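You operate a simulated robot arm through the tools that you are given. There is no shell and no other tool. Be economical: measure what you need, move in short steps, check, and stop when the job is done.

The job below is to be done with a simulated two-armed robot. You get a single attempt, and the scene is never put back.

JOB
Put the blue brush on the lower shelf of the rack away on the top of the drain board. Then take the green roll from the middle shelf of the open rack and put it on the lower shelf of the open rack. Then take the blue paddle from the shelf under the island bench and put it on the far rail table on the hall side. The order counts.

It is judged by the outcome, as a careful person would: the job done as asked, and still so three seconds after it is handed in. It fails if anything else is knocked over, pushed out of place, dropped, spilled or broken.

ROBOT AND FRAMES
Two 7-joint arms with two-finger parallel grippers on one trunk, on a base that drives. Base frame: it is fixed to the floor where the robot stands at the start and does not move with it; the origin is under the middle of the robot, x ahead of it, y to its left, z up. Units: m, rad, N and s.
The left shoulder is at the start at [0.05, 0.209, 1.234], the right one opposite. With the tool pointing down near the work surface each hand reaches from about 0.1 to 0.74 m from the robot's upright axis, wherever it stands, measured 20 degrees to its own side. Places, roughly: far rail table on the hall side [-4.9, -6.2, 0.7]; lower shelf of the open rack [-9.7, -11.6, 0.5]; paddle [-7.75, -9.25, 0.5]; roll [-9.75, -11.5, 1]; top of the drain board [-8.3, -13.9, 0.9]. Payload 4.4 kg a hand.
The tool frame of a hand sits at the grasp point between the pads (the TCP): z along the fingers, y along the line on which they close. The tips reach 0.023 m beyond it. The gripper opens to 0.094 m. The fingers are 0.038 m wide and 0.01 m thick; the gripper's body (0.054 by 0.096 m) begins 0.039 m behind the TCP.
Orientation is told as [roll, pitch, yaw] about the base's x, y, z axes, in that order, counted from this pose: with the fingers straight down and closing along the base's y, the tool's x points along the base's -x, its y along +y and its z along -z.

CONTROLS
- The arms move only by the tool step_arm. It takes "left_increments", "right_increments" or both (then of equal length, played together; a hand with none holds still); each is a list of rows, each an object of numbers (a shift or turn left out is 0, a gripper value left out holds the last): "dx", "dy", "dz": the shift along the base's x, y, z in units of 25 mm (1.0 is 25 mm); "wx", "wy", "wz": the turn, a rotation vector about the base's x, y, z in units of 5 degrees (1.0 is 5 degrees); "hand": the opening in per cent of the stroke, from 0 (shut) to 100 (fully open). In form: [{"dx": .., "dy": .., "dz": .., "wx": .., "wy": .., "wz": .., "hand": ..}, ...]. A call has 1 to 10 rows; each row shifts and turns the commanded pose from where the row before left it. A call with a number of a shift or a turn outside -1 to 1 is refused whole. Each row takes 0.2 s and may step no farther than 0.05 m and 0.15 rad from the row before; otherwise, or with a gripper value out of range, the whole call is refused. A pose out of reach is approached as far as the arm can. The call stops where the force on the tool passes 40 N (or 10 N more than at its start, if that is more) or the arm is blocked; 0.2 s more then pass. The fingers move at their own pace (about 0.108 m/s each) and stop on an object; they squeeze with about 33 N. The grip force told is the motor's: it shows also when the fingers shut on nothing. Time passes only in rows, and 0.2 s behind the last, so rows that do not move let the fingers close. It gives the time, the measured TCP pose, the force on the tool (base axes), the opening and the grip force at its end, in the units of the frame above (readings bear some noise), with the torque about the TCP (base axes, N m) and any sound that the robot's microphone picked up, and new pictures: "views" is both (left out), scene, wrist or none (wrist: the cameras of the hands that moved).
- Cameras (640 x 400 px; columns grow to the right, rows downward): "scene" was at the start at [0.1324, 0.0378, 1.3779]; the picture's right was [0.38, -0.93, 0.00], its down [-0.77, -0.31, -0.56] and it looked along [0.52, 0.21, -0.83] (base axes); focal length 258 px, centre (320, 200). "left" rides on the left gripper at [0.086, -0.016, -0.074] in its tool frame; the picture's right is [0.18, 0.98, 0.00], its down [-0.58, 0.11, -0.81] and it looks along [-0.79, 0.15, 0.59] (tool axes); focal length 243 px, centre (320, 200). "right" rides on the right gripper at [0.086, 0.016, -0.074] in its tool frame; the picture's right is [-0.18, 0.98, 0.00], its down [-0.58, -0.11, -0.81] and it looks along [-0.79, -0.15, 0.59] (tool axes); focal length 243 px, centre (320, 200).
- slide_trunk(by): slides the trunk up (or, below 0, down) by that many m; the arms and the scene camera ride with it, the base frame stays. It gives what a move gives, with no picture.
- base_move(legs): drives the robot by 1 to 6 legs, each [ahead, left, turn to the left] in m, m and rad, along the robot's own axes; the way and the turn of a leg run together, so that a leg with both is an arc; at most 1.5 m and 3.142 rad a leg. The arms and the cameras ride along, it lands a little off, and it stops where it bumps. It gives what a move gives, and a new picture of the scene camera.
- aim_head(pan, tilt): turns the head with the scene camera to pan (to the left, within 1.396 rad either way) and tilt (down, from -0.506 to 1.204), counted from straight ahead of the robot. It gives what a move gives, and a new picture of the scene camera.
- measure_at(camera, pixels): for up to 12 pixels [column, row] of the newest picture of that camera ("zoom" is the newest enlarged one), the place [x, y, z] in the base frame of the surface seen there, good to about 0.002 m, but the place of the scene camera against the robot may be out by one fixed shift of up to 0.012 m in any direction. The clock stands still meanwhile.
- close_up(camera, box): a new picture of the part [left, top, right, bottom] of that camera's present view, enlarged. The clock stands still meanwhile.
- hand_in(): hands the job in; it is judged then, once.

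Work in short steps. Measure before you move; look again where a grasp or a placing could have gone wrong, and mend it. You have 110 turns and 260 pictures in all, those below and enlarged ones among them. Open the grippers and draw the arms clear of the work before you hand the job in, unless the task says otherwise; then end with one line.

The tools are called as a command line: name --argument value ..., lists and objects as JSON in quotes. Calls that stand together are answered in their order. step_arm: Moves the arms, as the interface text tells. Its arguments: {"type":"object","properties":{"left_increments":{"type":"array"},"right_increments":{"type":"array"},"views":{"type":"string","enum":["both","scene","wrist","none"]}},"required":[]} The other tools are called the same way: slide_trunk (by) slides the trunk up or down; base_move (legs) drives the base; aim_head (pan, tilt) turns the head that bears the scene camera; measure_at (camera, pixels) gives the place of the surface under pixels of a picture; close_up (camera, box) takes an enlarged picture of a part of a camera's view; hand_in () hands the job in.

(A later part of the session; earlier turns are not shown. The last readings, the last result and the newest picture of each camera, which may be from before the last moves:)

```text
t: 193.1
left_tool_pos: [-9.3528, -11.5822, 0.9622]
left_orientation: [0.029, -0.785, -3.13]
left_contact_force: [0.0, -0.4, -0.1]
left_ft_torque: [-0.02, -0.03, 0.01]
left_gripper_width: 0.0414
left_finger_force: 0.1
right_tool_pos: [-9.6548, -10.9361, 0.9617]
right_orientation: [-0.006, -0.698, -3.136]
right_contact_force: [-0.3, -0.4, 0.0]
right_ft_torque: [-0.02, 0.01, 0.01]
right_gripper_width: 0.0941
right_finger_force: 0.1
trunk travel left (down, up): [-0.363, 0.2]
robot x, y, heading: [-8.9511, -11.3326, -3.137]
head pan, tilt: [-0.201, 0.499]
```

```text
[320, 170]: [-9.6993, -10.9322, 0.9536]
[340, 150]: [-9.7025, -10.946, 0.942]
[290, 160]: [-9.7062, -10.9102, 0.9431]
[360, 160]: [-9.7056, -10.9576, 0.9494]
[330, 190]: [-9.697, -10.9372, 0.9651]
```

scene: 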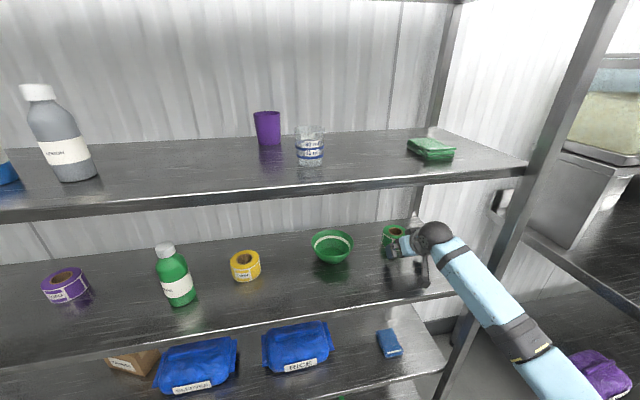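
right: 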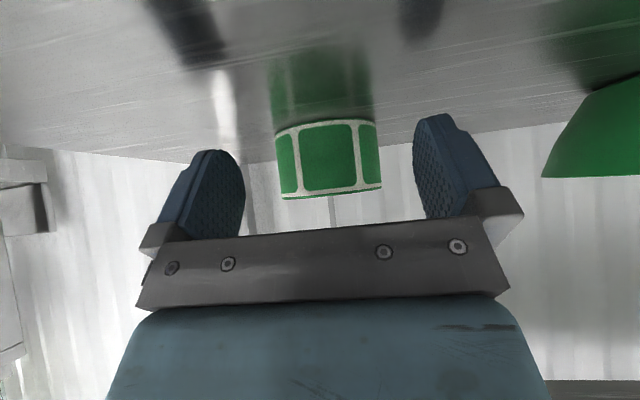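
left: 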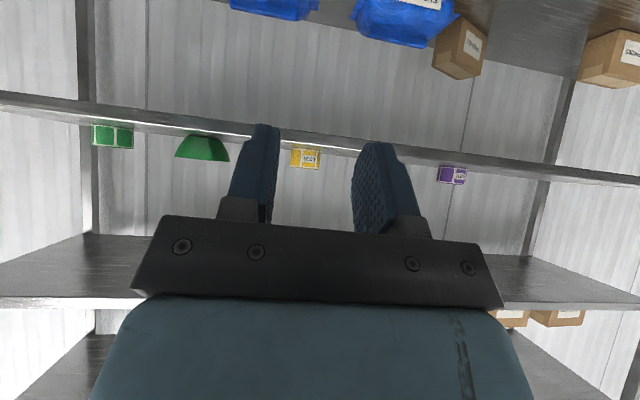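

Roll is centred between the fingers (275–382 vs 245–413). Advance the final 80 mm slowly.

step_arm --right_increments '[{"dx": -0.7, "dy": 0.05}, {"dx": -0.7}, {"dx": -0.6}, {"dx": -0.6}, {"dx": -0.6}]' --views "wrist"

```text
t: 194.3
left_tool_pos: [-9.3531, -11.5841, 0.9631]
left_orientation: [0.029, -0.786, -3.129]
left_contact_force: [-0.6, -0.8, -0.7]
left_ft_torque: [0.01, 0.02, 0.0]
left_gripper_width: 0.0413
left_finger_force: 0.0
right_tool_pos: [-9.7357, -10.9353, 0.9599]
right_orientation: [-0.005, -0.698, -3.139]
right_contact_force: [-0.3, 0.3, 0.7]
right_ft_torque: [0.0, -0.01, 0.01]
right_gripper_width: 0.0939
right_finger_force: 0.1
trunk travel left (down, up): [-0.363, 0.2]
robot x, y, heading: [-8.9514, -11.3311, -3.142]
head pan, tilt: [-0.201, 0.499]
```

right: 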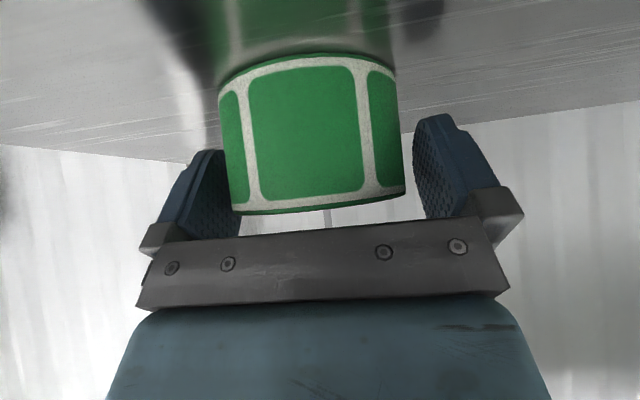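

Fingers straddle the roll without force. I close and lift.

step_arm --right_increments '[{"hand": 0}, {"hand": 0}, {"hand": 0}, {"dz": 0.4}, {"dz": 0.6}]' --views "wrist"

```text
t: 195.5
left_tool_pos: [-9.3512, -11.5836, 0.9628]
left_orientation: [0.028, -0.786, -3.131]
left_contact_force: [0.0, 0.3, -0.3]
left_ft_torque: [0.01, 0.0, 0.04]
left_gripper_width: 0.0413
left_finger_force: 0.1
right_tool_pos: [-9.7345, -10.9359, 0.9866]
right_orientation: [-0.004, -0.699, -3.138]
right_contact_force: [0.0, 0.2, -2.0]
right_ft_torque: [0.0, 0.0, -0.02]
right_gripper_width: 0.0773
right_finger_force: 32.9
trunk travel left (down, up): [-0.363, 0.2]
robot x, y, heading: [-8.951, -11.331, -3.138]
head pan, tilt: [-0.201, 0.499]
```

right: 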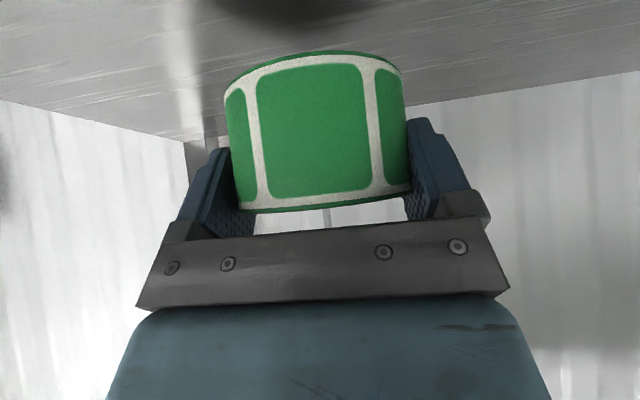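

The roll is held (0.077 m, 33 N). I draw it out of the rack.

step_arm --right_increments '[{"dx": 1}, {"dx": 1}, {"dx": 1}, {"dx": 1}, {"dx": 1}, {"dx": 1}, {"dx": 1}, {"dx": 1}, {"dx": 1}, {"dx": 1}]' --views "none"

step_arm --right_increments '[{"dx": 1}, {"dx": 1}, {"dx": 1}, {"dx": 1}]' --views "none"

aim_head --pan -0.3 --tilt 0.8

```text
t: 197.7
left_tool_pos: [-9.3513, -11.5825, 0.9633]
left_orientation: [0.028, -0.786, -3.13]
left_contact_force: [0.5, -0.4, -0.9]
left_ft_torque: [-0.04, 0.03, 0.0]
left_gripper_width: 0.0416
left_finger_force: 0.1
right_tool_pos: [-9.4835, -10.9366, 0.9869]
right_orientation: [-0.002, -0.698, -3.137]
right_contact_force: [0.0, -0.9, -1.2]
right_ft_torque: [0.01, -0.01, -0.01]
right_gripper_width: 0.077
right_finger_force: 33.4
trunk travel left (down, up): [-0.363, 0.2]
robot x, y, heading: [-8.9504, -11.3319, -3.14]
head pan, tilt: [-0.201, 0.499]
```

```text
t: 198.7
left_tool_pos: [-9.3519, -11.5834, 0.9647]
left_orientation: [0.029, -0.788, -3.13]
left_contact_force: [1.8, 1.0, 0.0]
left_ft_torque: [-0.01, 0.01, 0.01]
left_gripper_width: 0.0413
left_finger_force: 0.1
right_tool_pos: [-9.3839, -10.9362, 0.9847]
right_orientation: [-0.006, -0.697, -3.139]
right_contact_force: [0.2, 0.1, -1.0]
right_ft_torque: [0.01, 0.0, -0.01]
right_gripper_width: 0.0773
right_finger_force: 32.9
trunk travel left (down, up): [-0.363, 0.2]
robot x, y, heading: [-8.9522, -11.3324, -3.141]
head pan, tilt: [-0.201, 0.499]
```

```text
t: 199.5
left_tool_pos: [-9.3521, -11.5823, 0.9628]
left_orientation: [0.027, -0.786, -3.132]
left_contact_force: [0.2, -0.1, -0.9]
left_ft_torque: [0.01, -0.01, 0.04]
left_gripper_width: 0.0415
left_finger_force: 0.1
right_tool_pos: [-9.3845, -10.937, 0.9854]
right_orientation: [-0.004, -0.698, -3.14]
right_contact_force: [-0.5, 0.2, -1.2]
right_ft_torque: [0.02, -0.02, 0.01]
right_gripper_width: 0.077
right_finger_force: 33.0
trunk travel left (down, up): [-0.363, 0.2]
robot x, y, heading: [-8.9471, -11.3305, -3.145]
head pan, tilt: [-0.3, 0.799]
```

scene: 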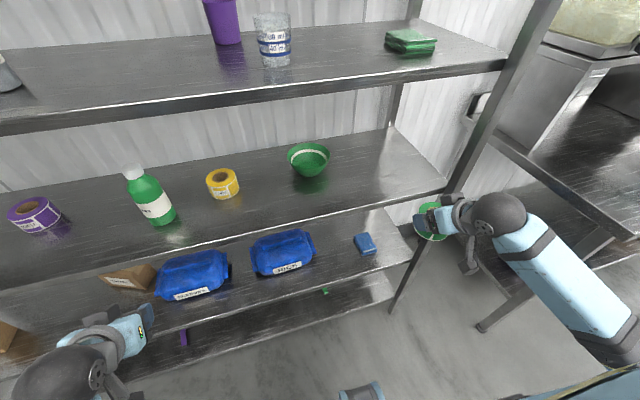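

I measure the gap on the lower shelf between the rice bag (right edge ~316) and the blue cloth (left edge ~354).

measure_at --camera "scene" --pixels '[[318, 255], [316, 240], [320, 265], [354, 240], [361, 254], [376, 248], [367, 233], [330, 225], [335, 268], [370, 220], [335, 245], [290, 208]]'

close_up --camera "scene" --box '[230, 190, 430, 315]'

```text
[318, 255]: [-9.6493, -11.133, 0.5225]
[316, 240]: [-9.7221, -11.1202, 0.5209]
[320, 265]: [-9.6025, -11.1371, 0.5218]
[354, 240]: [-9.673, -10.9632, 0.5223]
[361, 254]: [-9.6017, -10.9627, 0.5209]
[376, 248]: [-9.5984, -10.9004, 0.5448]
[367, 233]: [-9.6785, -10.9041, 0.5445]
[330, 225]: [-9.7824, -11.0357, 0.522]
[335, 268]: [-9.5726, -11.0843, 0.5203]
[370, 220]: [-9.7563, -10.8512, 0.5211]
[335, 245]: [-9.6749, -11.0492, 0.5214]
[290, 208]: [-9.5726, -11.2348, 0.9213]
```

```text
3.20 times, centred on (330, 252) of scene
```

zoom: 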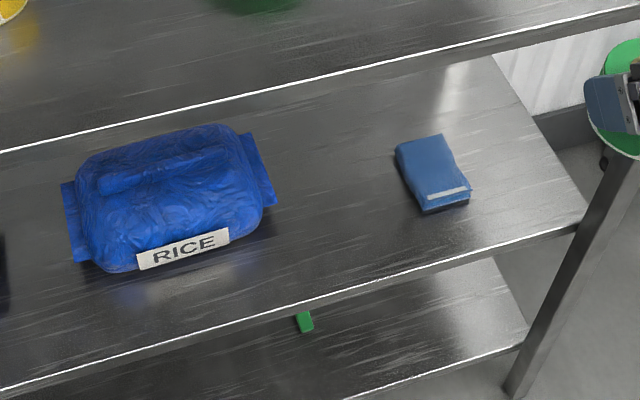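

Gap is y -11.13…-10.963, so I'll place at (-9.63,-11.045). I shift the hand over to that y outside the rack, then lower the trunk.

step_arm --right_increments '[{"dy": -1}, {"dy": -1}, {"dy": -1}, {"dy": -1}, {"dy": -0.36}]' --views "scene"

measure_at --camera "scene" --pixels '[[540, 380], [560, 340], [500, 300], [580, 360]]'

slide_trunk --by -0.34

```text
t: 200.7
left_tool_pos: [-9.3529, -11.5815, 0.963]
left_orientation: [0.029, -0.786, -3.132]
left_contact_force: [-0.4, 0.4, 0.2]
left_ft_torque: [0.01, -0.01, -0.03]
left_gripper_width: 0.0415
left_finger_force: 0.0
right_tool_pos: [-9.3852, -11.0439, 0.9848]
right_orientation: [-0.005, -0.697, -3.138]
right_contact_force: [-0.1, 0.0, -1.4]
right_ft_torque: [-0.01, 0.03, -0.01]
right_gripper_width: 0.0768
right_finger_force: 33.4
trunk travel left (down, up): [-0.363, 0.2]
robot x, y, heading: [-8.9466, -11.3327, -3.14]
head pan, tilt: [-0.3, 0.799]
```

scene: 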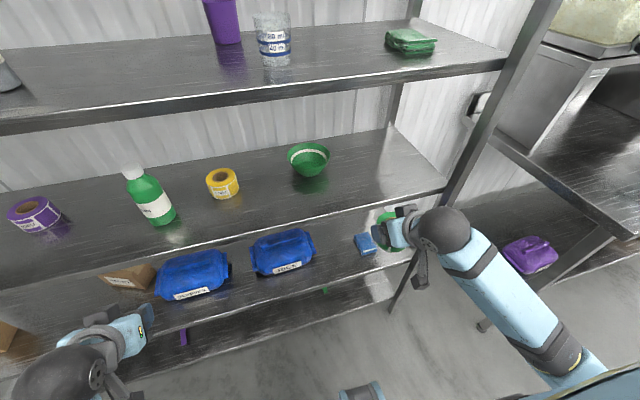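

```text
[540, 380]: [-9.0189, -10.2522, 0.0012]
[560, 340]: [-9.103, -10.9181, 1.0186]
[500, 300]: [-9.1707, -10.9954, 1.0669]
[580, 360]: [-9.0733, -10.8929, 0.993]
```

```text
t: 204.1
left_tool_pos: [-9.3521, -11.5905, 0.6518]
left_orientation: [0.068, -0.799, 3.136]
left_contact_force: [-0.4, 0.0, -0.3]
left_ft_torque: [0.0, -0.01, -0.03]
left_gripper_width: 0.0414
left_finger_force: 0.1
right_tool_pos: [-9.3851, -11.0394, 0.6601]
right_orientation: [0.007, -0.694, 3.137]
right_contact_force: [0.2, 0.3, -0.5]
right_ft_torque: [0.0, -0.04, -0.01]
right_gripper_width: 0.0769
right_finger_force: 33.0
trunk travel left (down, up): [-0.023, 0.54]
robot x, y, heading: [-8.9509, -11.3302, -3.138]
head pan, tilt: [-0.3, 0.799]
```

The hands dropped slightly less than the trunk, so elbows may touch the base; I raise 0.06 and look.

slide_trunk --by 0.08

aim_head --pan -0.3 --tilt 0.7

```text
t: 205.2
left_tool_pos: [-9.3528, -11.5839, 0.7032]
left_orientation: [0.029, -0.787, -3.133]
left_contact_force: [0.3, -0.4, -0.8]
left_ft_torque: [0.0, 0.0, 0.0]
left_gripper_width: 0.0416
left_finger_force: 0.1
right_tool_pos: [-9.3844, -11.0453, 0.7252]
right_orientation: [-0.008, -0.698, -3.137]
right_contact_force: [0.4, -0.2, -0.7]
right_ft_torque: [0.02, 0.0, -0.02]
right_gripper_width: 0.0769
right_finger_force: 32.9
trunk travel left (down, up): [-0.103, 0.46]
robot x, y, heading: [-8.9487, -11.3313, -3.136]
head pan, tilt: [-0.3, 0.799]
```

```text
t: 205.9
left_tool_pos: [-9.3517, -11.5845, 0.7031]
left_orientation: [0.03, -0.787, -3.134]
left_contact_force: [-0.2, -0.1, 0.0]
left_ft_torque: [-0.04, -0.01, 0.04]
left_gripper_width: 0.0414
left_finger_force: 0.1
right_tool_pos: [-9.3843, -11.0437, 0.7249]
right_orientation: [-0.009, -0.698, -3.135]
right_contact_force: [0.1, 0.2, -1.1]
right_ft_torque: [0.01, -0.02, -0.03]
right_gripper_width: 0.0767
right_finger_force: 33.1
trunk travel left (down, up): [-0.103, 0.46]
robot x, y, heading: [-8.9504, -11.3312, -3.142]
head pan, tilt: [-0.3, 0.7]
```

scene: 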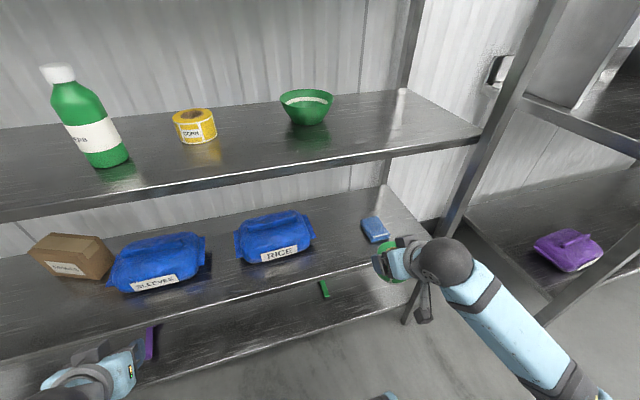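

Now clean. I lower the hand to z≈0.60 in front of the rack, then go in.

step_arm --right_increments '[{"dz": -1}, {"dz": -1}, {"dz": -1}, {"dz": -1}, {"dz": -1}, {"dx": -1}, {"dx": -1}, {"dx": -1}]' --views "both"

```text
t: 207.7
left_tool_pos: [-9.3527, -11.5849, 0.7026]
left_orientation: [0.029, -0.785, -3.131]
left_contact_force: [-0.6, 1.1, -1.3]
left_ft_torque: [0.03, 0.0, 0.0]
left_gripper_width: 0.0412
left_finger_force: 0.1
right_tool_pos: [-9.4598, -11.0437, 0.5995]
right_orientation: [-0.008, -0.698, -3.135]
right_contact_force: [0.2, -1.2, -1.3]
right_ft_torque: [-0.04, -0.03, -0.04]
right_gripper_width: 0.0769
right_finger_force: 33.0
trunk travel left (down, up): [-0.103, 0.46]
robot x, y, heading: [-8.9505, -11.3279, -3.138]
head pan, tilt: [-0.3, 0.7]
```

scene: 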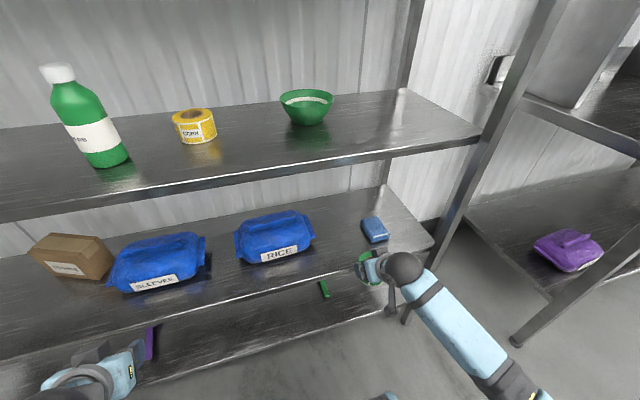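
right: 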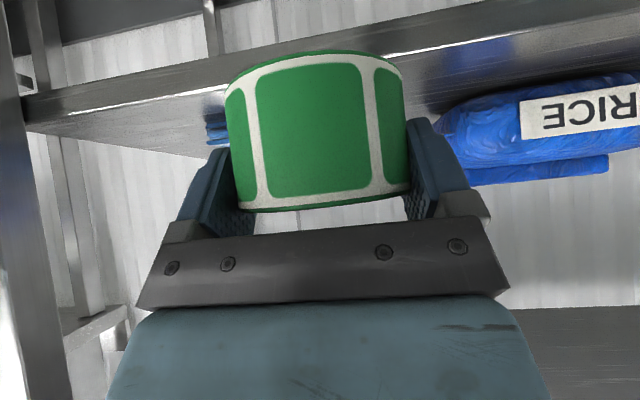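

measure_at --camera "right" --pixels '[[440, 120], [445, 150], [222, 130], [215, 140], [468, 178], [480, 140]]'

step_arm --right_increments '[{"dx": -1}, {"dx": -1}, {"dx": -1}, {"dx": -1}, {"dx": -1}]' --views "both"

```text
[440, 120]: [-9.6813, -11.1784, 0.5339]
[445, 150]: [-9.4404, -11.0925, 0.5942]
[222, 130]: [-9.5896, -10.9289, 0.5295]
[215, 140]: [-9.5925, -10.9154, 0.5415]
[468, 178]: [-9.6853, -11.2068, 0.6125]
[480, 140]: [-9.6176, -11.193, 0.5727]
```

```text
t: 208.9
left_tool_pos: [-9.3517, -11.5841, 0.7022]
left_orientation: [0.029, -0.785, -3.132]
left_contact_force: [0.4, 0.5, 0.3]
left_ft_torque: [-0.03, -0.01, 0.01]
left_gripper_width: 0.0413
left_finger_force: 0.0
right_tool_pos: [-9.5849, -11.0435, 0.5983]
right_orientation: [-0.009, -0.699, -3.136]
right_contact_force: [-0.1, -0.3, -1.6]
right_ft_torque: [0.0, -0.02, 0.04]
right_gripper_width: 0.0769
right_finger_force: 32.7
trunk travel left (down, up): [-0.103, 0.46]
robot x, y, heading: [-8.9526, -11.332, -3.138]
head pan, tilt: [-0.3, 0.7]
```

scene: 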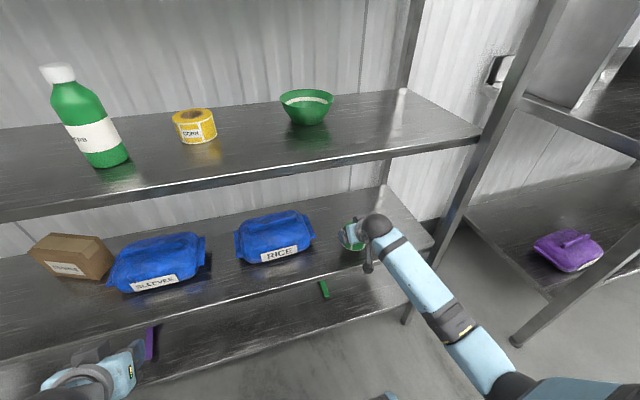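
right: 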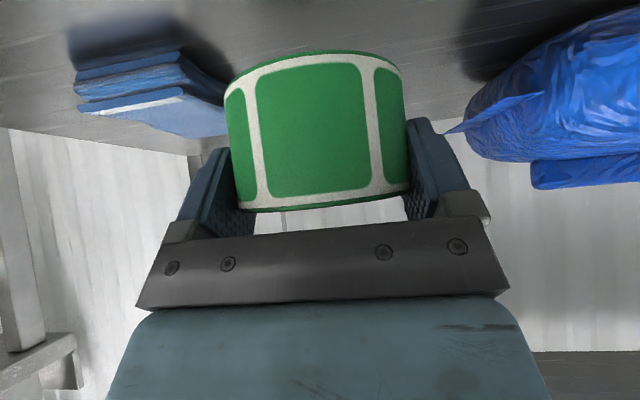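

Clear on both sides. I go 35 mm further in and lower to the shelf.

step_arm --right_increments '[{"dx": -0.7}, {"dx": -0.7}, {"dz": -0.6}, {"dz": -0.5}, {"dz": -0.3}, {"dz": -0.1}]' --views "wrist"

```text
t: 210.3
left_tool_pos: [-9.3517, -11.5851, 0.7014]
left_orientation: [0.031, -0.784, -3.132]
left_contact_force: [0.5, 0.3, -0.7]
left_ft_torque: [-0.01, 0.0, 0.01]
left_gripper_width: 0.0414
left_finger_force: 0.0
right_tool_pos: [-9.6201, -11.0442, 0.5604]
right_orientation: [-0.009, -0.698, -3.135]
right_contact_force: [-0.4, 0.4, -0.6]
right_ft_torque: [-0.03, -0.01, -0.03]
right_gripper_width: 0.077
right_finger_force: 33.2
trunk travel left (down, up): [-0.103, 0.46]
robot x, y, heading: [-8.9518, -11.3333, -3.142]
head pan, tilt: [-0.3, 0.7]
```

right: 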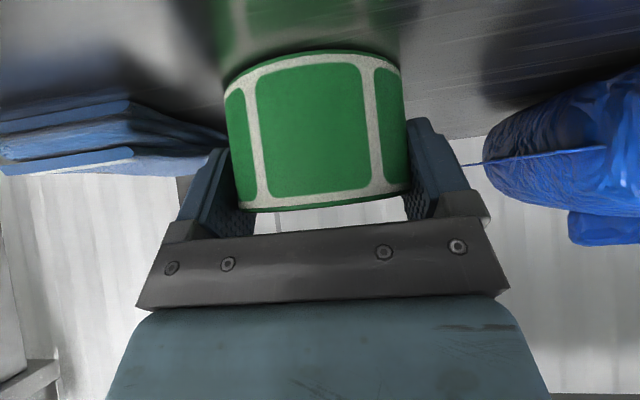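

Nearly on the shelf; lower 2 mm more, open, then slide straight back out.

step_arm --right_increments '[{"dz": -0.08}, {"hand": 98}, {"hand": 98}, {"hand": 98}, {"dx": 0.4}, {"dx": 0.8}, {"dx": 1}, {"dx": 1}, {"dx": 1}, {"dx": 1}]' --views "both"

```text
t: 212.5
left_tool_pos: [-9.3529, -11.5856, 0.7024]
left_orientation: [0.031, -0.786, -3.133]
left_contact_force: [0.3, -0.2, -0.4]
left_ft_torque: [0.0, -0.01, 0.02]
left_gripper_width: 0.0416
left_finger_force: 0.0
right_tool_pos: [-9.4881, -11.0451, 0.5605]
right_orientation: [-0.006, -0.699, -3.135]
right_contact_force: [-0.3, 0.5, 0.4]
right_ft_torque: [0.02, -0.01, -0.06]
right_gripper_width: 0.092
right_finger_force: 0.1
trunk travel left (down, up): [-0.103, 0.46]
robot x, y, heading: [-8.9471, -11.3305, -3.14]
head pan, tilt: [-0.3, 0.7]
```

scene: 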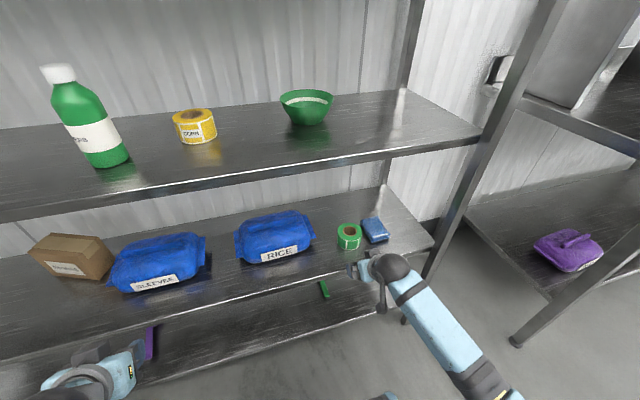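
right: 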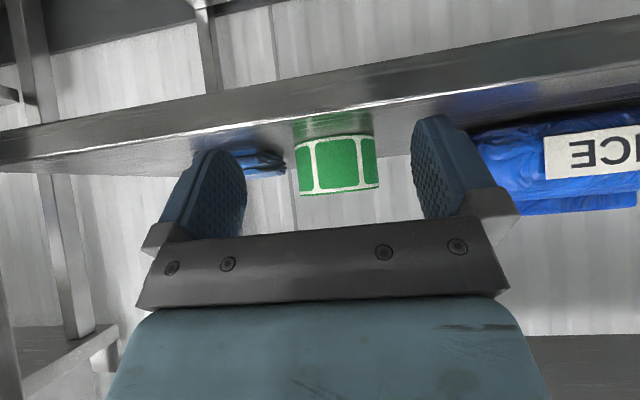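

The roll stands on the lower shelf. I retract the right hand, back off, turn north and drive along the aisle toward the island bench.

step_arm --right_increments '[{"dx": 1}, {"dx": 1}, {"dx": 1}, {"dx": 1}, {"dx": 1, "dz": 0.5}, {"dx": 0.5, "dz": 0.5}]' --views "none"

base_move --legs '[[-0.27, 0, 0], [0, 0, -1.571], [1.2, 0, 0]]'

aim_head --pan -0.7 --tilt 0.6

```text
t: 213.9
left_tool_pos: [-9.352, -11.5852, 0.7029]
left_orientation: [0.029, -0.783, -3.134]
left_contact_force: [0.9, -0.9, 0.3]
left_ft_torque: [0.0, 0.04, 0.0]
left_gripper_width: 0.0412
left_finger_force: 0.1
right_tool_pos: [-9.3524, -11.0449, 0.5871]
right_orientation: [-0.01, -0.698, -3.133]
right_contact_force: [0.2, -0.2, -0.2]
right_ft_torque: [-0.01, 0.01, -0.04]
right_gripper_width: 0.0922
right_finger_force: 0.0
trunk travel left (down, up): [-0.103, 0.46]
robot x, y, heading: [-8.9494, -11.3318, -3.14]
head pan, tilt: [-0.3, 0.7]
```

```text
t: 225.4
left_tool_pos: [-8.8817, -9.7211, 0.7032]
left_orientation: [0.031, -0.786, 1.54]
left_contact_force: [0.1, -0.1, 0.2]
left_ft_torque: [0.0, 0.01, -0.01]
left_gripper_width: 0.0416
left_finger_force: 0.0
right_tool_pos: [-8.3425, -9.7429, 0.5857]
right_orientation: [-0.01, -0.696, 1.537]
right_contact_force: [0.5, -0.2, 0.1]
right_ft_torque: [0.0, 0.01, 0.01]
right_gripper_width: 0.092
right_finger_force: 0.1
trunk travel left (down, up): [-0.103, 0.46]
robot x, y, heading: [-8.6475, -10.1342, 1.531]
head pan, tilt: [-0.3, 0.7]
```

scene: 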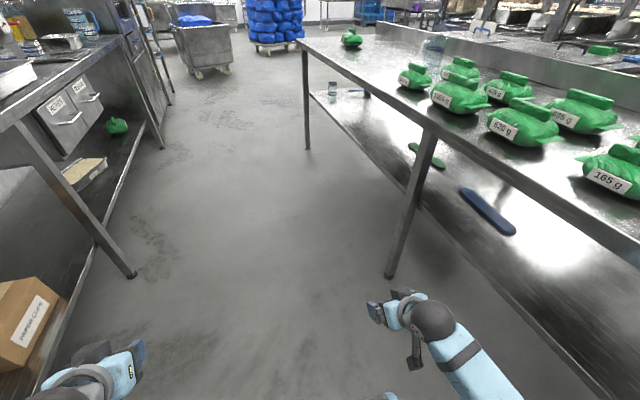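

```text
t: 226.2
left_tool_pos: [-8.8808, -9.7205, 0.7018]
left_orientation: [0.034, -0.785, 1.537]
left_contact_force: [-0.8, 0.2, 0.2]
left_ft_torque: [-0.04, 0.02, -0.01]
left_gripper_width: 0.0414
left_finger_force: 0.1
right_tool_pos: [-8.342, -9.7427, 0.5859]
right_orientation: [-0.008, -0.698, 1.536]
right_contact_force: [0.7, 0.3, 0.6]
right_ft_torque: [0.0, -0.01, 0.01]
right_gripper_width: 0.0921
right_finger_force: 0.1
trunk travel left (down, up): [-0.103, 0.46]
robot x, y, heading: [-8.6458, -10.1304, 1.534]
head pan, tilt: [-0.7, 0.6]
```

scene: 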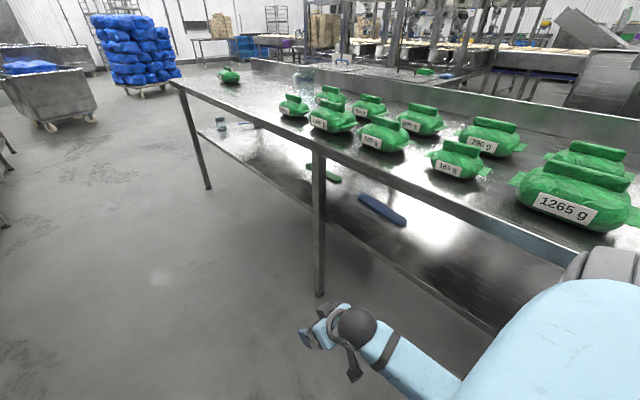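

The blue paddle lies on the lower shelf at (382,208). I measure it and its surroundings.

measure_at --camera "scene" --pixels '[[360, 197], [382, 210], [403, 221], [373, 207], [392, 208], [330, 175], [318, 290], [318, 150], [360, 240], [430, 240], [430, 182], [250, 125]]'

close_up --camera "scene" --box '[200, 100, 480, 280]'

```text
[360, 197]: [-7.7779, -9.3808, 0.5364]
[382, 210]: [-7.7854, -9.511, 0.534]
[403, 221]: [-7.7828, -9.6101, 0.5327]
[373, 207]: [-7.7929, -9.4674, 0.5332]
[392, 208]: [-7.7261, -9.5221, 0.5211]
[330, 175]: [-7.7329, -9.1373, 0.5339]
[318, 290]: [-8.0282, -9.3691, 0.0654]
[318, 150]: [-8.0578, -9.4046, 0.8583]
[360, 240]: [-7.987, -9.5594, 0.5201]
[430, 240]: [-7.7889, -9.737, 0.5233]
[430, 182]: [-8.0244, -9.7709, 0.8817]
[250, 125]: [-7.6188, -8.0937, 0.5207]
```

```text
2.22 times, centred on (340, 190) of scene
```

zoom: 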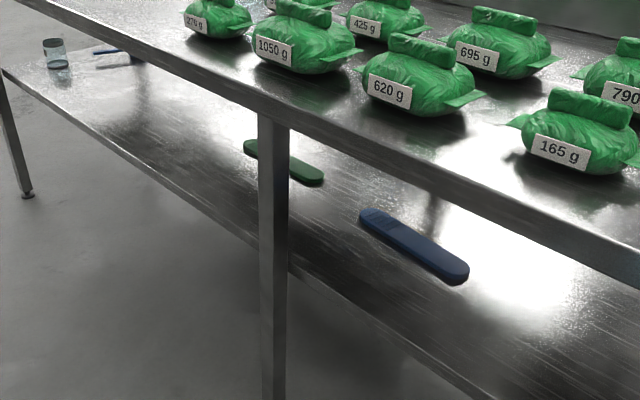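

Paddle spans y -9.37…-9.62 at x≈-7.785, top z 0.534; bench leg at (-8.03,-9.37). I drive north and turn to face the bench with heading ≈0.3, and will use the right hand vertically with fingers closing along x.

base_move --legs '[[0.88, 0.0, 0], [0, 0, -1.23]]'

aim_head --pan -0.4 --tilt 0.55

```text
t: 233.9
left_tool_pos: [-8.2952, -8.9027, 0.7026]
left_orientation: [0.032, -0.785, 0.299]
left_contact_force: [0.5, -0.3, 0.4]
left_ft_torque: [-0.02, -0.04, 0.04]
left_gripper_width: 0.0414
left_finger_force: 0.0
right_tool_pos: [-8.1399, -9.4207, 0.5866]
right_orientation: [-0.007, -0.697, 0.294]
right_contact_force: [-0.2, -1.0, 0.1]
right_ft_torque: [-0.04, -0.01, -0.04]
right_gripper_width: 0.0921
right_finger_force: 0.2
trunk travel left (down, up): [-0.103, 0.46]
robot x, y, heading: [-8.6076, -9.2577, 0.293]
head pan, tilt: [-0.7, 0.6]
```

scene: 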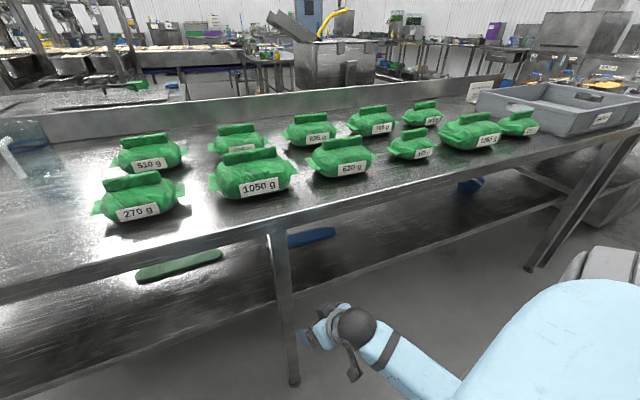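

```text
t: 234.7
left_tool_pos: [-8.2952, -8.9038, 0.7021]
left_orientation: [0.034, -0.785, 0.295]
left_contact_force: [-0.1, -0.4, -1.3]
left_ft_torque: [-0.01, 0.0, 0.0]
left_gripper_width: 0.0413
left_finger_force: 0.1
right_tool_pos: [-8.1411, -9.4202, 0.5854]
right_orientation: [-0.005, -0.699, 0.295]
right_contact_force: [0.1, 0.2, 0.8]
right_ft_torque: [0.01, -0.01, -0.01]
right_gripper_width: 0.0921
right_finger_force: 0.0
trunk travel left (down, up): [-0.103, 0.46]
robot x, y, heading: [-8.6104, -9.2562, 0.288]
head pan, tilt: [-0.4, 0.55]
```

scene: 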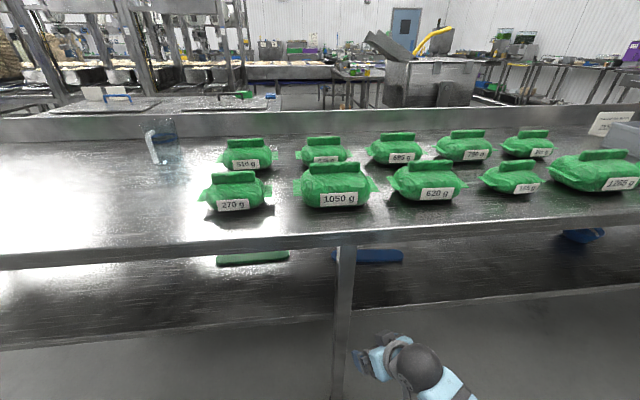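

I check the other blue thing at (583,237) and measure the bench lip.

close_up --camera "scene" --box '[200, 210, 640, 330]'

measure_at --camera "scene" --pixels '[[583, 237], [370, 256], [400, 256], [450, 225], [450, 238], [342, 300], [335, 260], [450, 305], [356, 370], [420, 360]]'

```text
1.45 times, centred on (420, 270) of scene
```

zoom: 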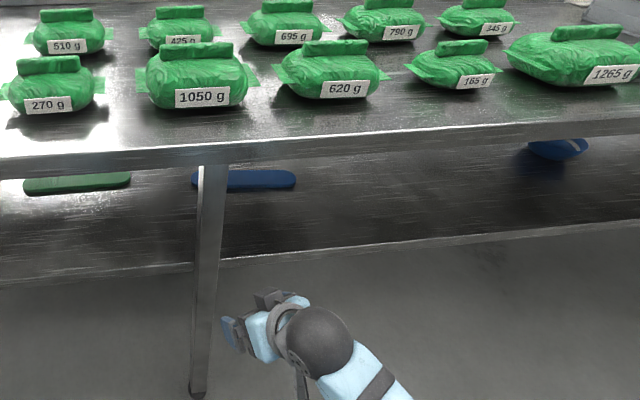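

```text
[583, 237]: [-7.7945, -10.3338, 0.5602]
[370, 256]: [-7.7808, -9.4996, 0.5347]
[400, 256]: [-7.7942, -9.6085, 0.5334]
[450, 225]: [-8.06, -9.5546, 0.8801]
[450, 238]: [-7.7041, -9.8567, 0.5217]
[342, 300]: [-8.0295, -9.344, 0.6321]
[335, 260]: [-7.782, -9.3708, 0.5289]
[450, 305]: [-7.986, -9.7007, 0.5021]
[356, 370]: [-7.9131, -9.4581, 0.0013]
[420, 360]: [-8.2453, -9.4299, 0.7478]
```

The strip is the only paddle-like blue item. I straighten the right hand to vertical, moving it a bit south away from the leg.

step_arm --right_increments '[{"wx": -0.286, "wy": 0.958, "dy": -0.5}, {"wx": -0.286, "wy": 0.958, "dy": -0.5}, {"wx": -0.286, "wy": 0.958, "dy": -0.5}, {"wx": -0.286, "wy": 0.958, "dy": -0.5}, {"wx": -0.286, "wy": 0.958, "dy": -0.5}, {"wx": -0.286, "wy": 0.958, "dy": -0.5}, {"wx": -0.286, "wy": 0.958, "dy": -0.5}, {"wx": -0.286, "wy": 0.958, "dy": -0.5}]' --views "none"

step_arm --right_increments '[{"wz": 1}, {"wz": 1}, {"wz": 1}, {"wz": 1}, {"wz": 1}, {"wz": 1}, {"wz": 1}, {"wz": 1}, {"wz": 1}, {"wz": 1}]' --views "both"

```text
t: 236.5
left_tool_pos: [-8.2945, -8.9037, 0.7007]
left_orientation: [0.033, -0.785, 0.298]
left_contact_force: [0.0, -0.9, -0.7]
left_ft_torque: [0.01, 0.0, -0.01]
left_gripper_width: 0.0415
left_finger_force: 0.0
right_tool_pos: [-8.1407, -9.5222, 0.5862]
right_orientation: [-0.004, 0.002, 0.293]
right_contact_force: [-0.7, 0.6, -0.5]
right_ft_torque: [-0.03, 0.0, 0.02]
right_gripper_width: 0.092
right_finger_force: 0.1
trunk travel left (down, up): [-0.103, 0.46]
robot x, y, heading: [-8.6058, -9.2598, 0.294]
head pan, tilt: [-0.4, 0.55]
```

```text
t: 238.7
left_tool_pos: [-8.2942, -8.9031, 0.7011]
left_orientation: [0.03, -0.786, 0.296]
left_contact_force: [0.4, 0.2, -0.8]
left_ft_torque: [-0.03, -0.05, -0.01]
left_gripper_width: 0.0414
left_finger_force: 0.1
right_tool_pos: [-8.1401, -9.5201, 0.5872]
right_orientation: [-0.004, 0.003, 1.166]
right_contact_force: [0.0, -0.1, -1.2]
right_ft_torque: [0.01, 0.01, 0.01]
right_gripper_width: 0.0921
right_finger_force: 0.2
trunk travel left (down, up): [-0.103, 0.46]
robot x, y, heading: [-8.612, -9.261, 0.291]
head pan, tilt: [-0.4, 0.55]
```

scene: 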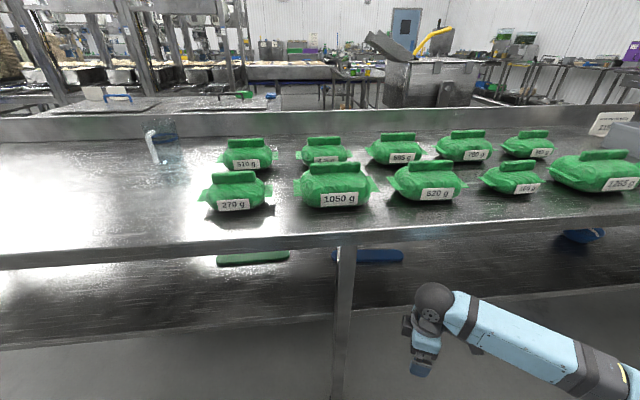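
right: 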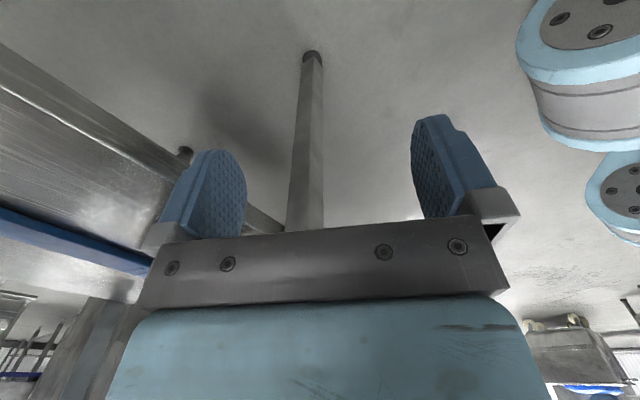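

step_arm --right_increments '[{"wz": 1, "dz": -0.2}, {"wz": 1, "dz": -0.2}, {"wz": 1}, {"wz": 1}, {"wz": 0.64}]' --views "none"

base_move --legs '[[0.105, -0.045, 0]]'

step_arm --right_increments '[{"dx": 1}, {"dx": 1}, {"dx": 1}]' --views "both"

```text
t: 239.9
left_tool_pos: [-8.2953, -8.9033, 0.7029]
left_orientation: [0.032, -0.786, 0.297]
left_contact_force: [0.0, 0.2, 0.0]
left_ft_torque: [0.0, 0.0, 0.01]
left_gripper_width: 0.0413
left_finger_force: 0.0
right_tool_pos: [-8.1398, -9.5212, 0.5764]
right_orientation: [-0.003, 0.0, 1.571]
right_contact_force: [-0.6, 0.8, 0.1]
right_ft_torque: [-0.04, -0.02, 0.0]
right_gripper_width: 0.0922
right_finger_force: 0.1
trunk travel left (down, up): [-0.103, 0.46]
robot x, y, heading: [-8.6076, -9.2589, 0.292]
head pan, tilt: [-0.4, 0.55]
```

```text
t: 241.1
left_tool_pos: [-8.1832, -8.9155, 0.7025]
left_orientation: [0.031, -0.786, 0.3]
left_contact_force: [-0.2, 0.3, -0.7]
left_ft_torque: [-0.01, 0.0, 0.01]
left_gripper_width: 0.0413
left_finger_force: 0.0
right_tool_pos: [-8.028, -9.5341, 0.5755]
right_orientation: [-0.003, 0.001, 1.57]
right_contact_force: [0.7, -0.2, 0.2]
right_ft_torque: [0.0, -0.04, -0.04]
right_gripper_width: 0.0921
right_finger_force: 0.0
trunk travel left (down, up): [-0.103, 0.46]
robot x, y, heading: [-8.4961, -9.2753, 0.291]
head pan, tilt: [-0.4, 0.55]
```

scene: 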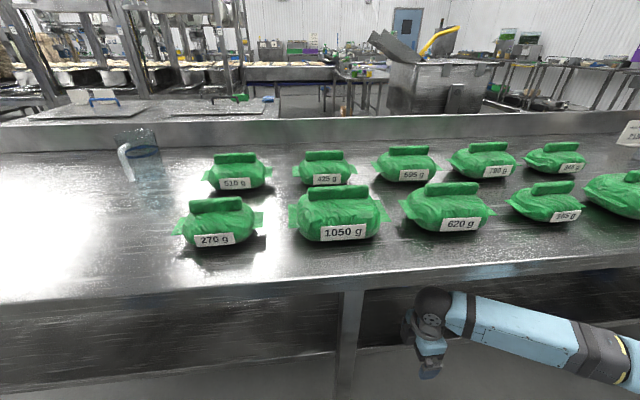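

```text
t: 241.9
left_tool_pos: [-8.1826, -8.9159, 0.702]
left_orientation: [0.035, -0.785, 0.297]
left_contact_force: [-0.5, 0.2, 0.8]
left_ft_torque: [-0.02, -0.04, 0.0]
left_gripper_width: 0.0413
left_finger_force: 0.2
right_tool_pos: [-7.9524, -9.5346, 0.5763]
right_orientation: [-0.002, 0.001, 1.571]
right_contact_force: [-0.5, 0.3, 0.1]
right_ft_torque: [-0.01, -0.02, -0.02]
right_gripper_width: 0.0923
right_finger_force: 0.1
trunk travel left (down, up): [-0.103, 0.46]
robot x, y, heading: [-8.4971, -9.2736, 0.296]
head pan, tilt: [-0.4, 0.55]
```

scene: 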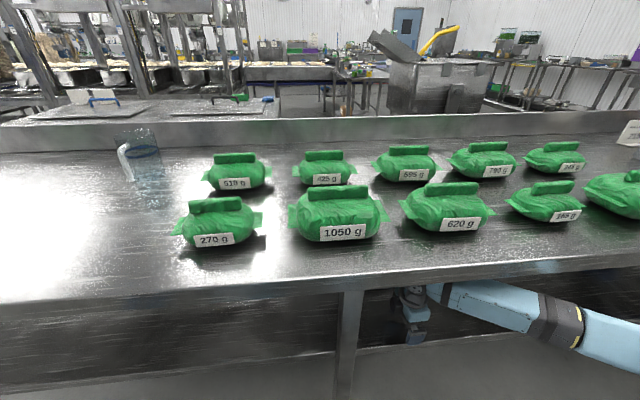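
right: 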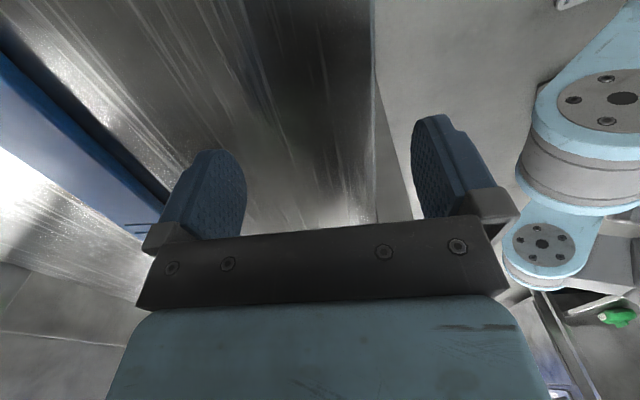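

Passing under the bench top cleanly. I continue toward the paddle and re-measure.

step_arm --right_increments '[{"dx": 1}, {"dx": 1}, {"dx": 1}, {"dx": 1}, {"dx": 1}]' --views "both"

measure_at --camera "right" --pixels '[[250, 60], [200, 60], [230, 100], [180, 100], [260, 130], [220, 20], [280, 150]]'

```text
t: 243.1
left_tool_pos: [-8.1833, -8.9159, 0.7024]
left_orientation: [0.033, -0.785, 0.296]
left_contact_force: [-0.6, 0.3, 0.3]
left_ft_torque: [0.0, 0.0, -0.03]
left_gripper_width: 0.0415
left_finger_force: 0.0
right_tool_pos: [-7.8282, -9.5315, 0.5743]
right_orientation: [-0.002, 0.003, 1.57]
right_contact_force: [-0.5, 0.9, -0.1]
right_ft_torque: [0.01, -0.01, -0.03]
right_gripper_width: 0.0922
right_finger_force: 0.1
trunk travel left (down, up): [-0.103, 0.46]
robot x, y, heading: [-8.4963, -9.272, 0.287]
head pan, tilt: [-0.4, 0.55]
```

scene: 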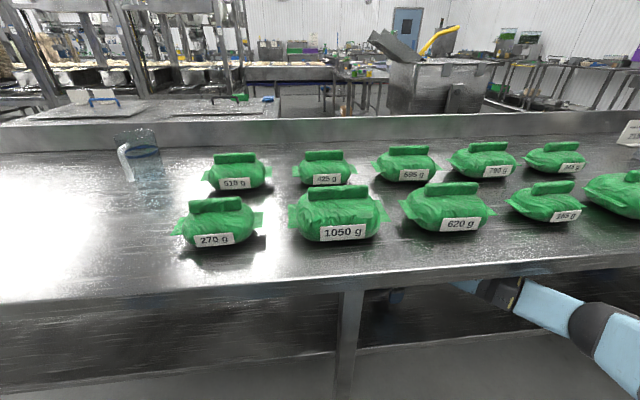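
right: 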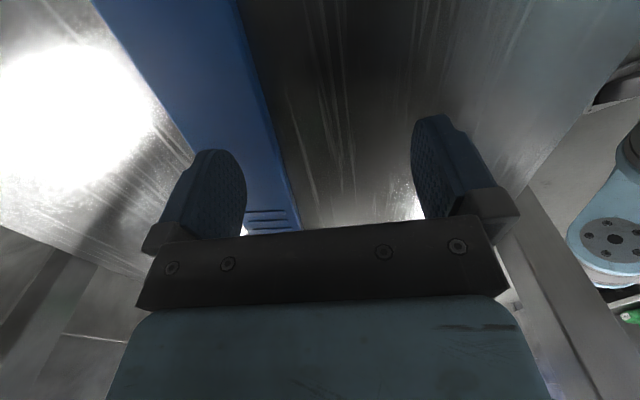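

```text
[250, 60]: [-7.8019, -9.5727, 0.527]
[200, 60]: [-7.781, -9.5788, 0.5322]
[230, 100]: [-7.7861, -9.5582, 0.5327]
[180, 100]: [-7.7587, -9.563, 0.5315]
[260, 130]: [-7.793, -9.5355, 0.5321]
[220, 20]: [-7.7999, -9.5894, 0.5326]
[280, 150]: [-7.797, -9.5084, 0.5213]
```

measure_at --camera "right" --pixels '[[115, 20], [110, 20], [140, 60], [134, 60], [165, 100], [160, 100], [240, 20], [252, 60], [266, 100], [276, 130]]'

```text
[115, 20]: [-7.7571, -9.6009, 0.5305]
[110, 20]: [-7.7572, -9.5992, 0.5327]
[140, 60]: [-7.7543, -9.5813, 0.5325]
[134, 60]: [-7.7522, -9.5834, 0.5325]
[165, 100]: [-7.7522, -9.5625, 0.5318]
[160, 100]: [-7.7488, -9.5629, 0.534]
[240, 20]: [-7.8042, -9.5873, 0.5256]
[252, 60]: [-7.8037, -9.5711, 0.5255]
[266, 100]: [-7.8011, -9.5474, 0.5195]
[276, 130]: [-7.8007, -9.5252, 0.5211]
```

Paddle centre x≈-7.776, width 0.05. I centre over it, lower to z 0.547, and close.

step_arm --right_increments '[{"dx": 1, "dy": 0.6, "hand": 100}, {"dx": 1, "dy": 0.6}, {"dx": 0.1}, {"dz": -0.5}, {"dz": -0.4}, {"dz": -0.2}]' --views "wrist"

```text
t: 244.5
left_tool_pos: [-8.1835, -8.9168, 0.7028]
left_orientation: [0.033, -0.785, 0.297]
left_contact_force: [-0.8, 0.1, 1.1]
left_ft_torque: [-0.01, 0.0, 0.02]
left_gripper_width: 0.0414
left_finger_force: 0.0
right_tool_pos: [-7.7769, -9.503, 0.5482]
right_orientation: [-0.001, 0.002, 1.569]
right_contact_force: [0.0, 0.6, 0.0]
right_ft_torque: [-0.04, -0.03, 0.0]
right_gripper_width: 0.0941
right_finger_force: 0.1
trunk travel left (down, up): [-0.103, 0.46]
robot x, y, heading: [-8.4955, -9.272, 0.29]
head pan, tilt: [-0.4, 0.55]
```

right: 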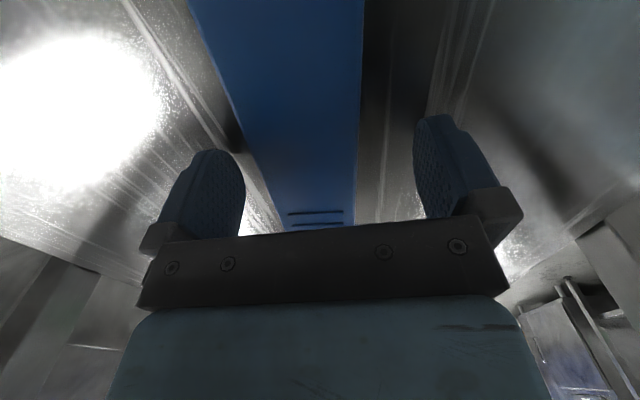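

The paddle is between the fingers. I close and check.

step_arm --right_increments '[{"dz": -0.08, "hand": 0}, {"hand": 0}, {"hand": 0}, {"hand": 0}, {"dz": 0.4}, {"dz": 0.6}]' --views "wrist"

```text
t: 245.9
left_tool_pos: [-8.1836, -8.916, 0.7028]
left_orientation: [0.034, -0.786, 0.296]
left_contact_force: [0.6, 0.1, -0.2]
left_ft_torque: [0.0, 0.04, 0.0]
left_gripper_width: 0.0417
left_finger_force: 0.1
right_tool_pos: [-7.7756, -9.5049, 0.5715]
right_orientation: [-0.001, 0.001, 1.572]
right_contact_force: [0.3, -1.6, -0.3]
right_ft_torque: [0.0, -0.01, 0.01]
right_gripper_width: 0.0542
right_finger_force: 33.0
trunk travel left (down, up): [-0.103, 0.46]
robot x, y, heading: [-8.4949, -9.2714, 0.288]
head pan, tilt: [-0.4, 0.55]
```

right: 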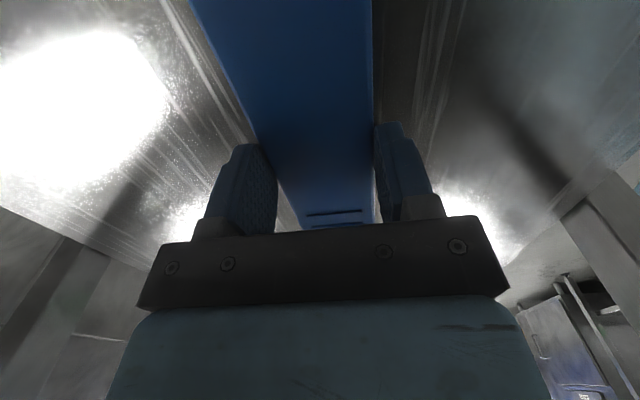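

Held (0.054 m, 33 N). I shift south 0.1 m to clear the bench leg, then withdraw west.

step_arm --right_increments '[{"dy": -1}, {"dy": -1}, {"dy": -1}, {"dy": -1}, {"dx": -1}, {"dx": -1}, {"dx": -1}, {"dx": -1}, {"dx": -1}, {"dx": -1}]' --views "both"

```text
t: 248.1
left_tool_pos: [-8.1836, -8.916, 0.7026]
left_orientation: [0.032, -0.786, 0.299]
left_contact_force: [0.4, 0.1, -0.3]
left_ft_torque: [0.0, -0.01, 0.01]
left_gripper_width: 0.0416
left_finger_force: 0.2
right_tool_pos: [-7.9256, -9.6029, 0.5716]
right_orientation: [-0.002, 0.002, 1.57]
right_contact_force: [-0.2, 0.6, -1.4]
right_ft_torque: [0.01, 0.0, -0.02]
right_gripper_width: 0.0541
right_finger_force: 32.9
trunk travel left (down, up): [-0.103, 0.46]
robot x, y, heading: [-8.4945, -9.276, 0.291]
head pan, tilt: [-0.4, 0.55]
```

scene: 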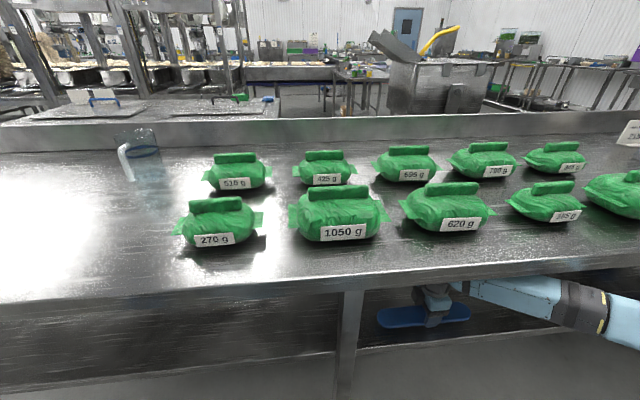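
right: 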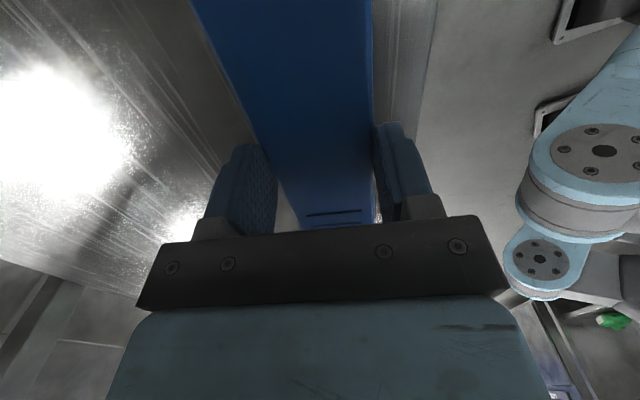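

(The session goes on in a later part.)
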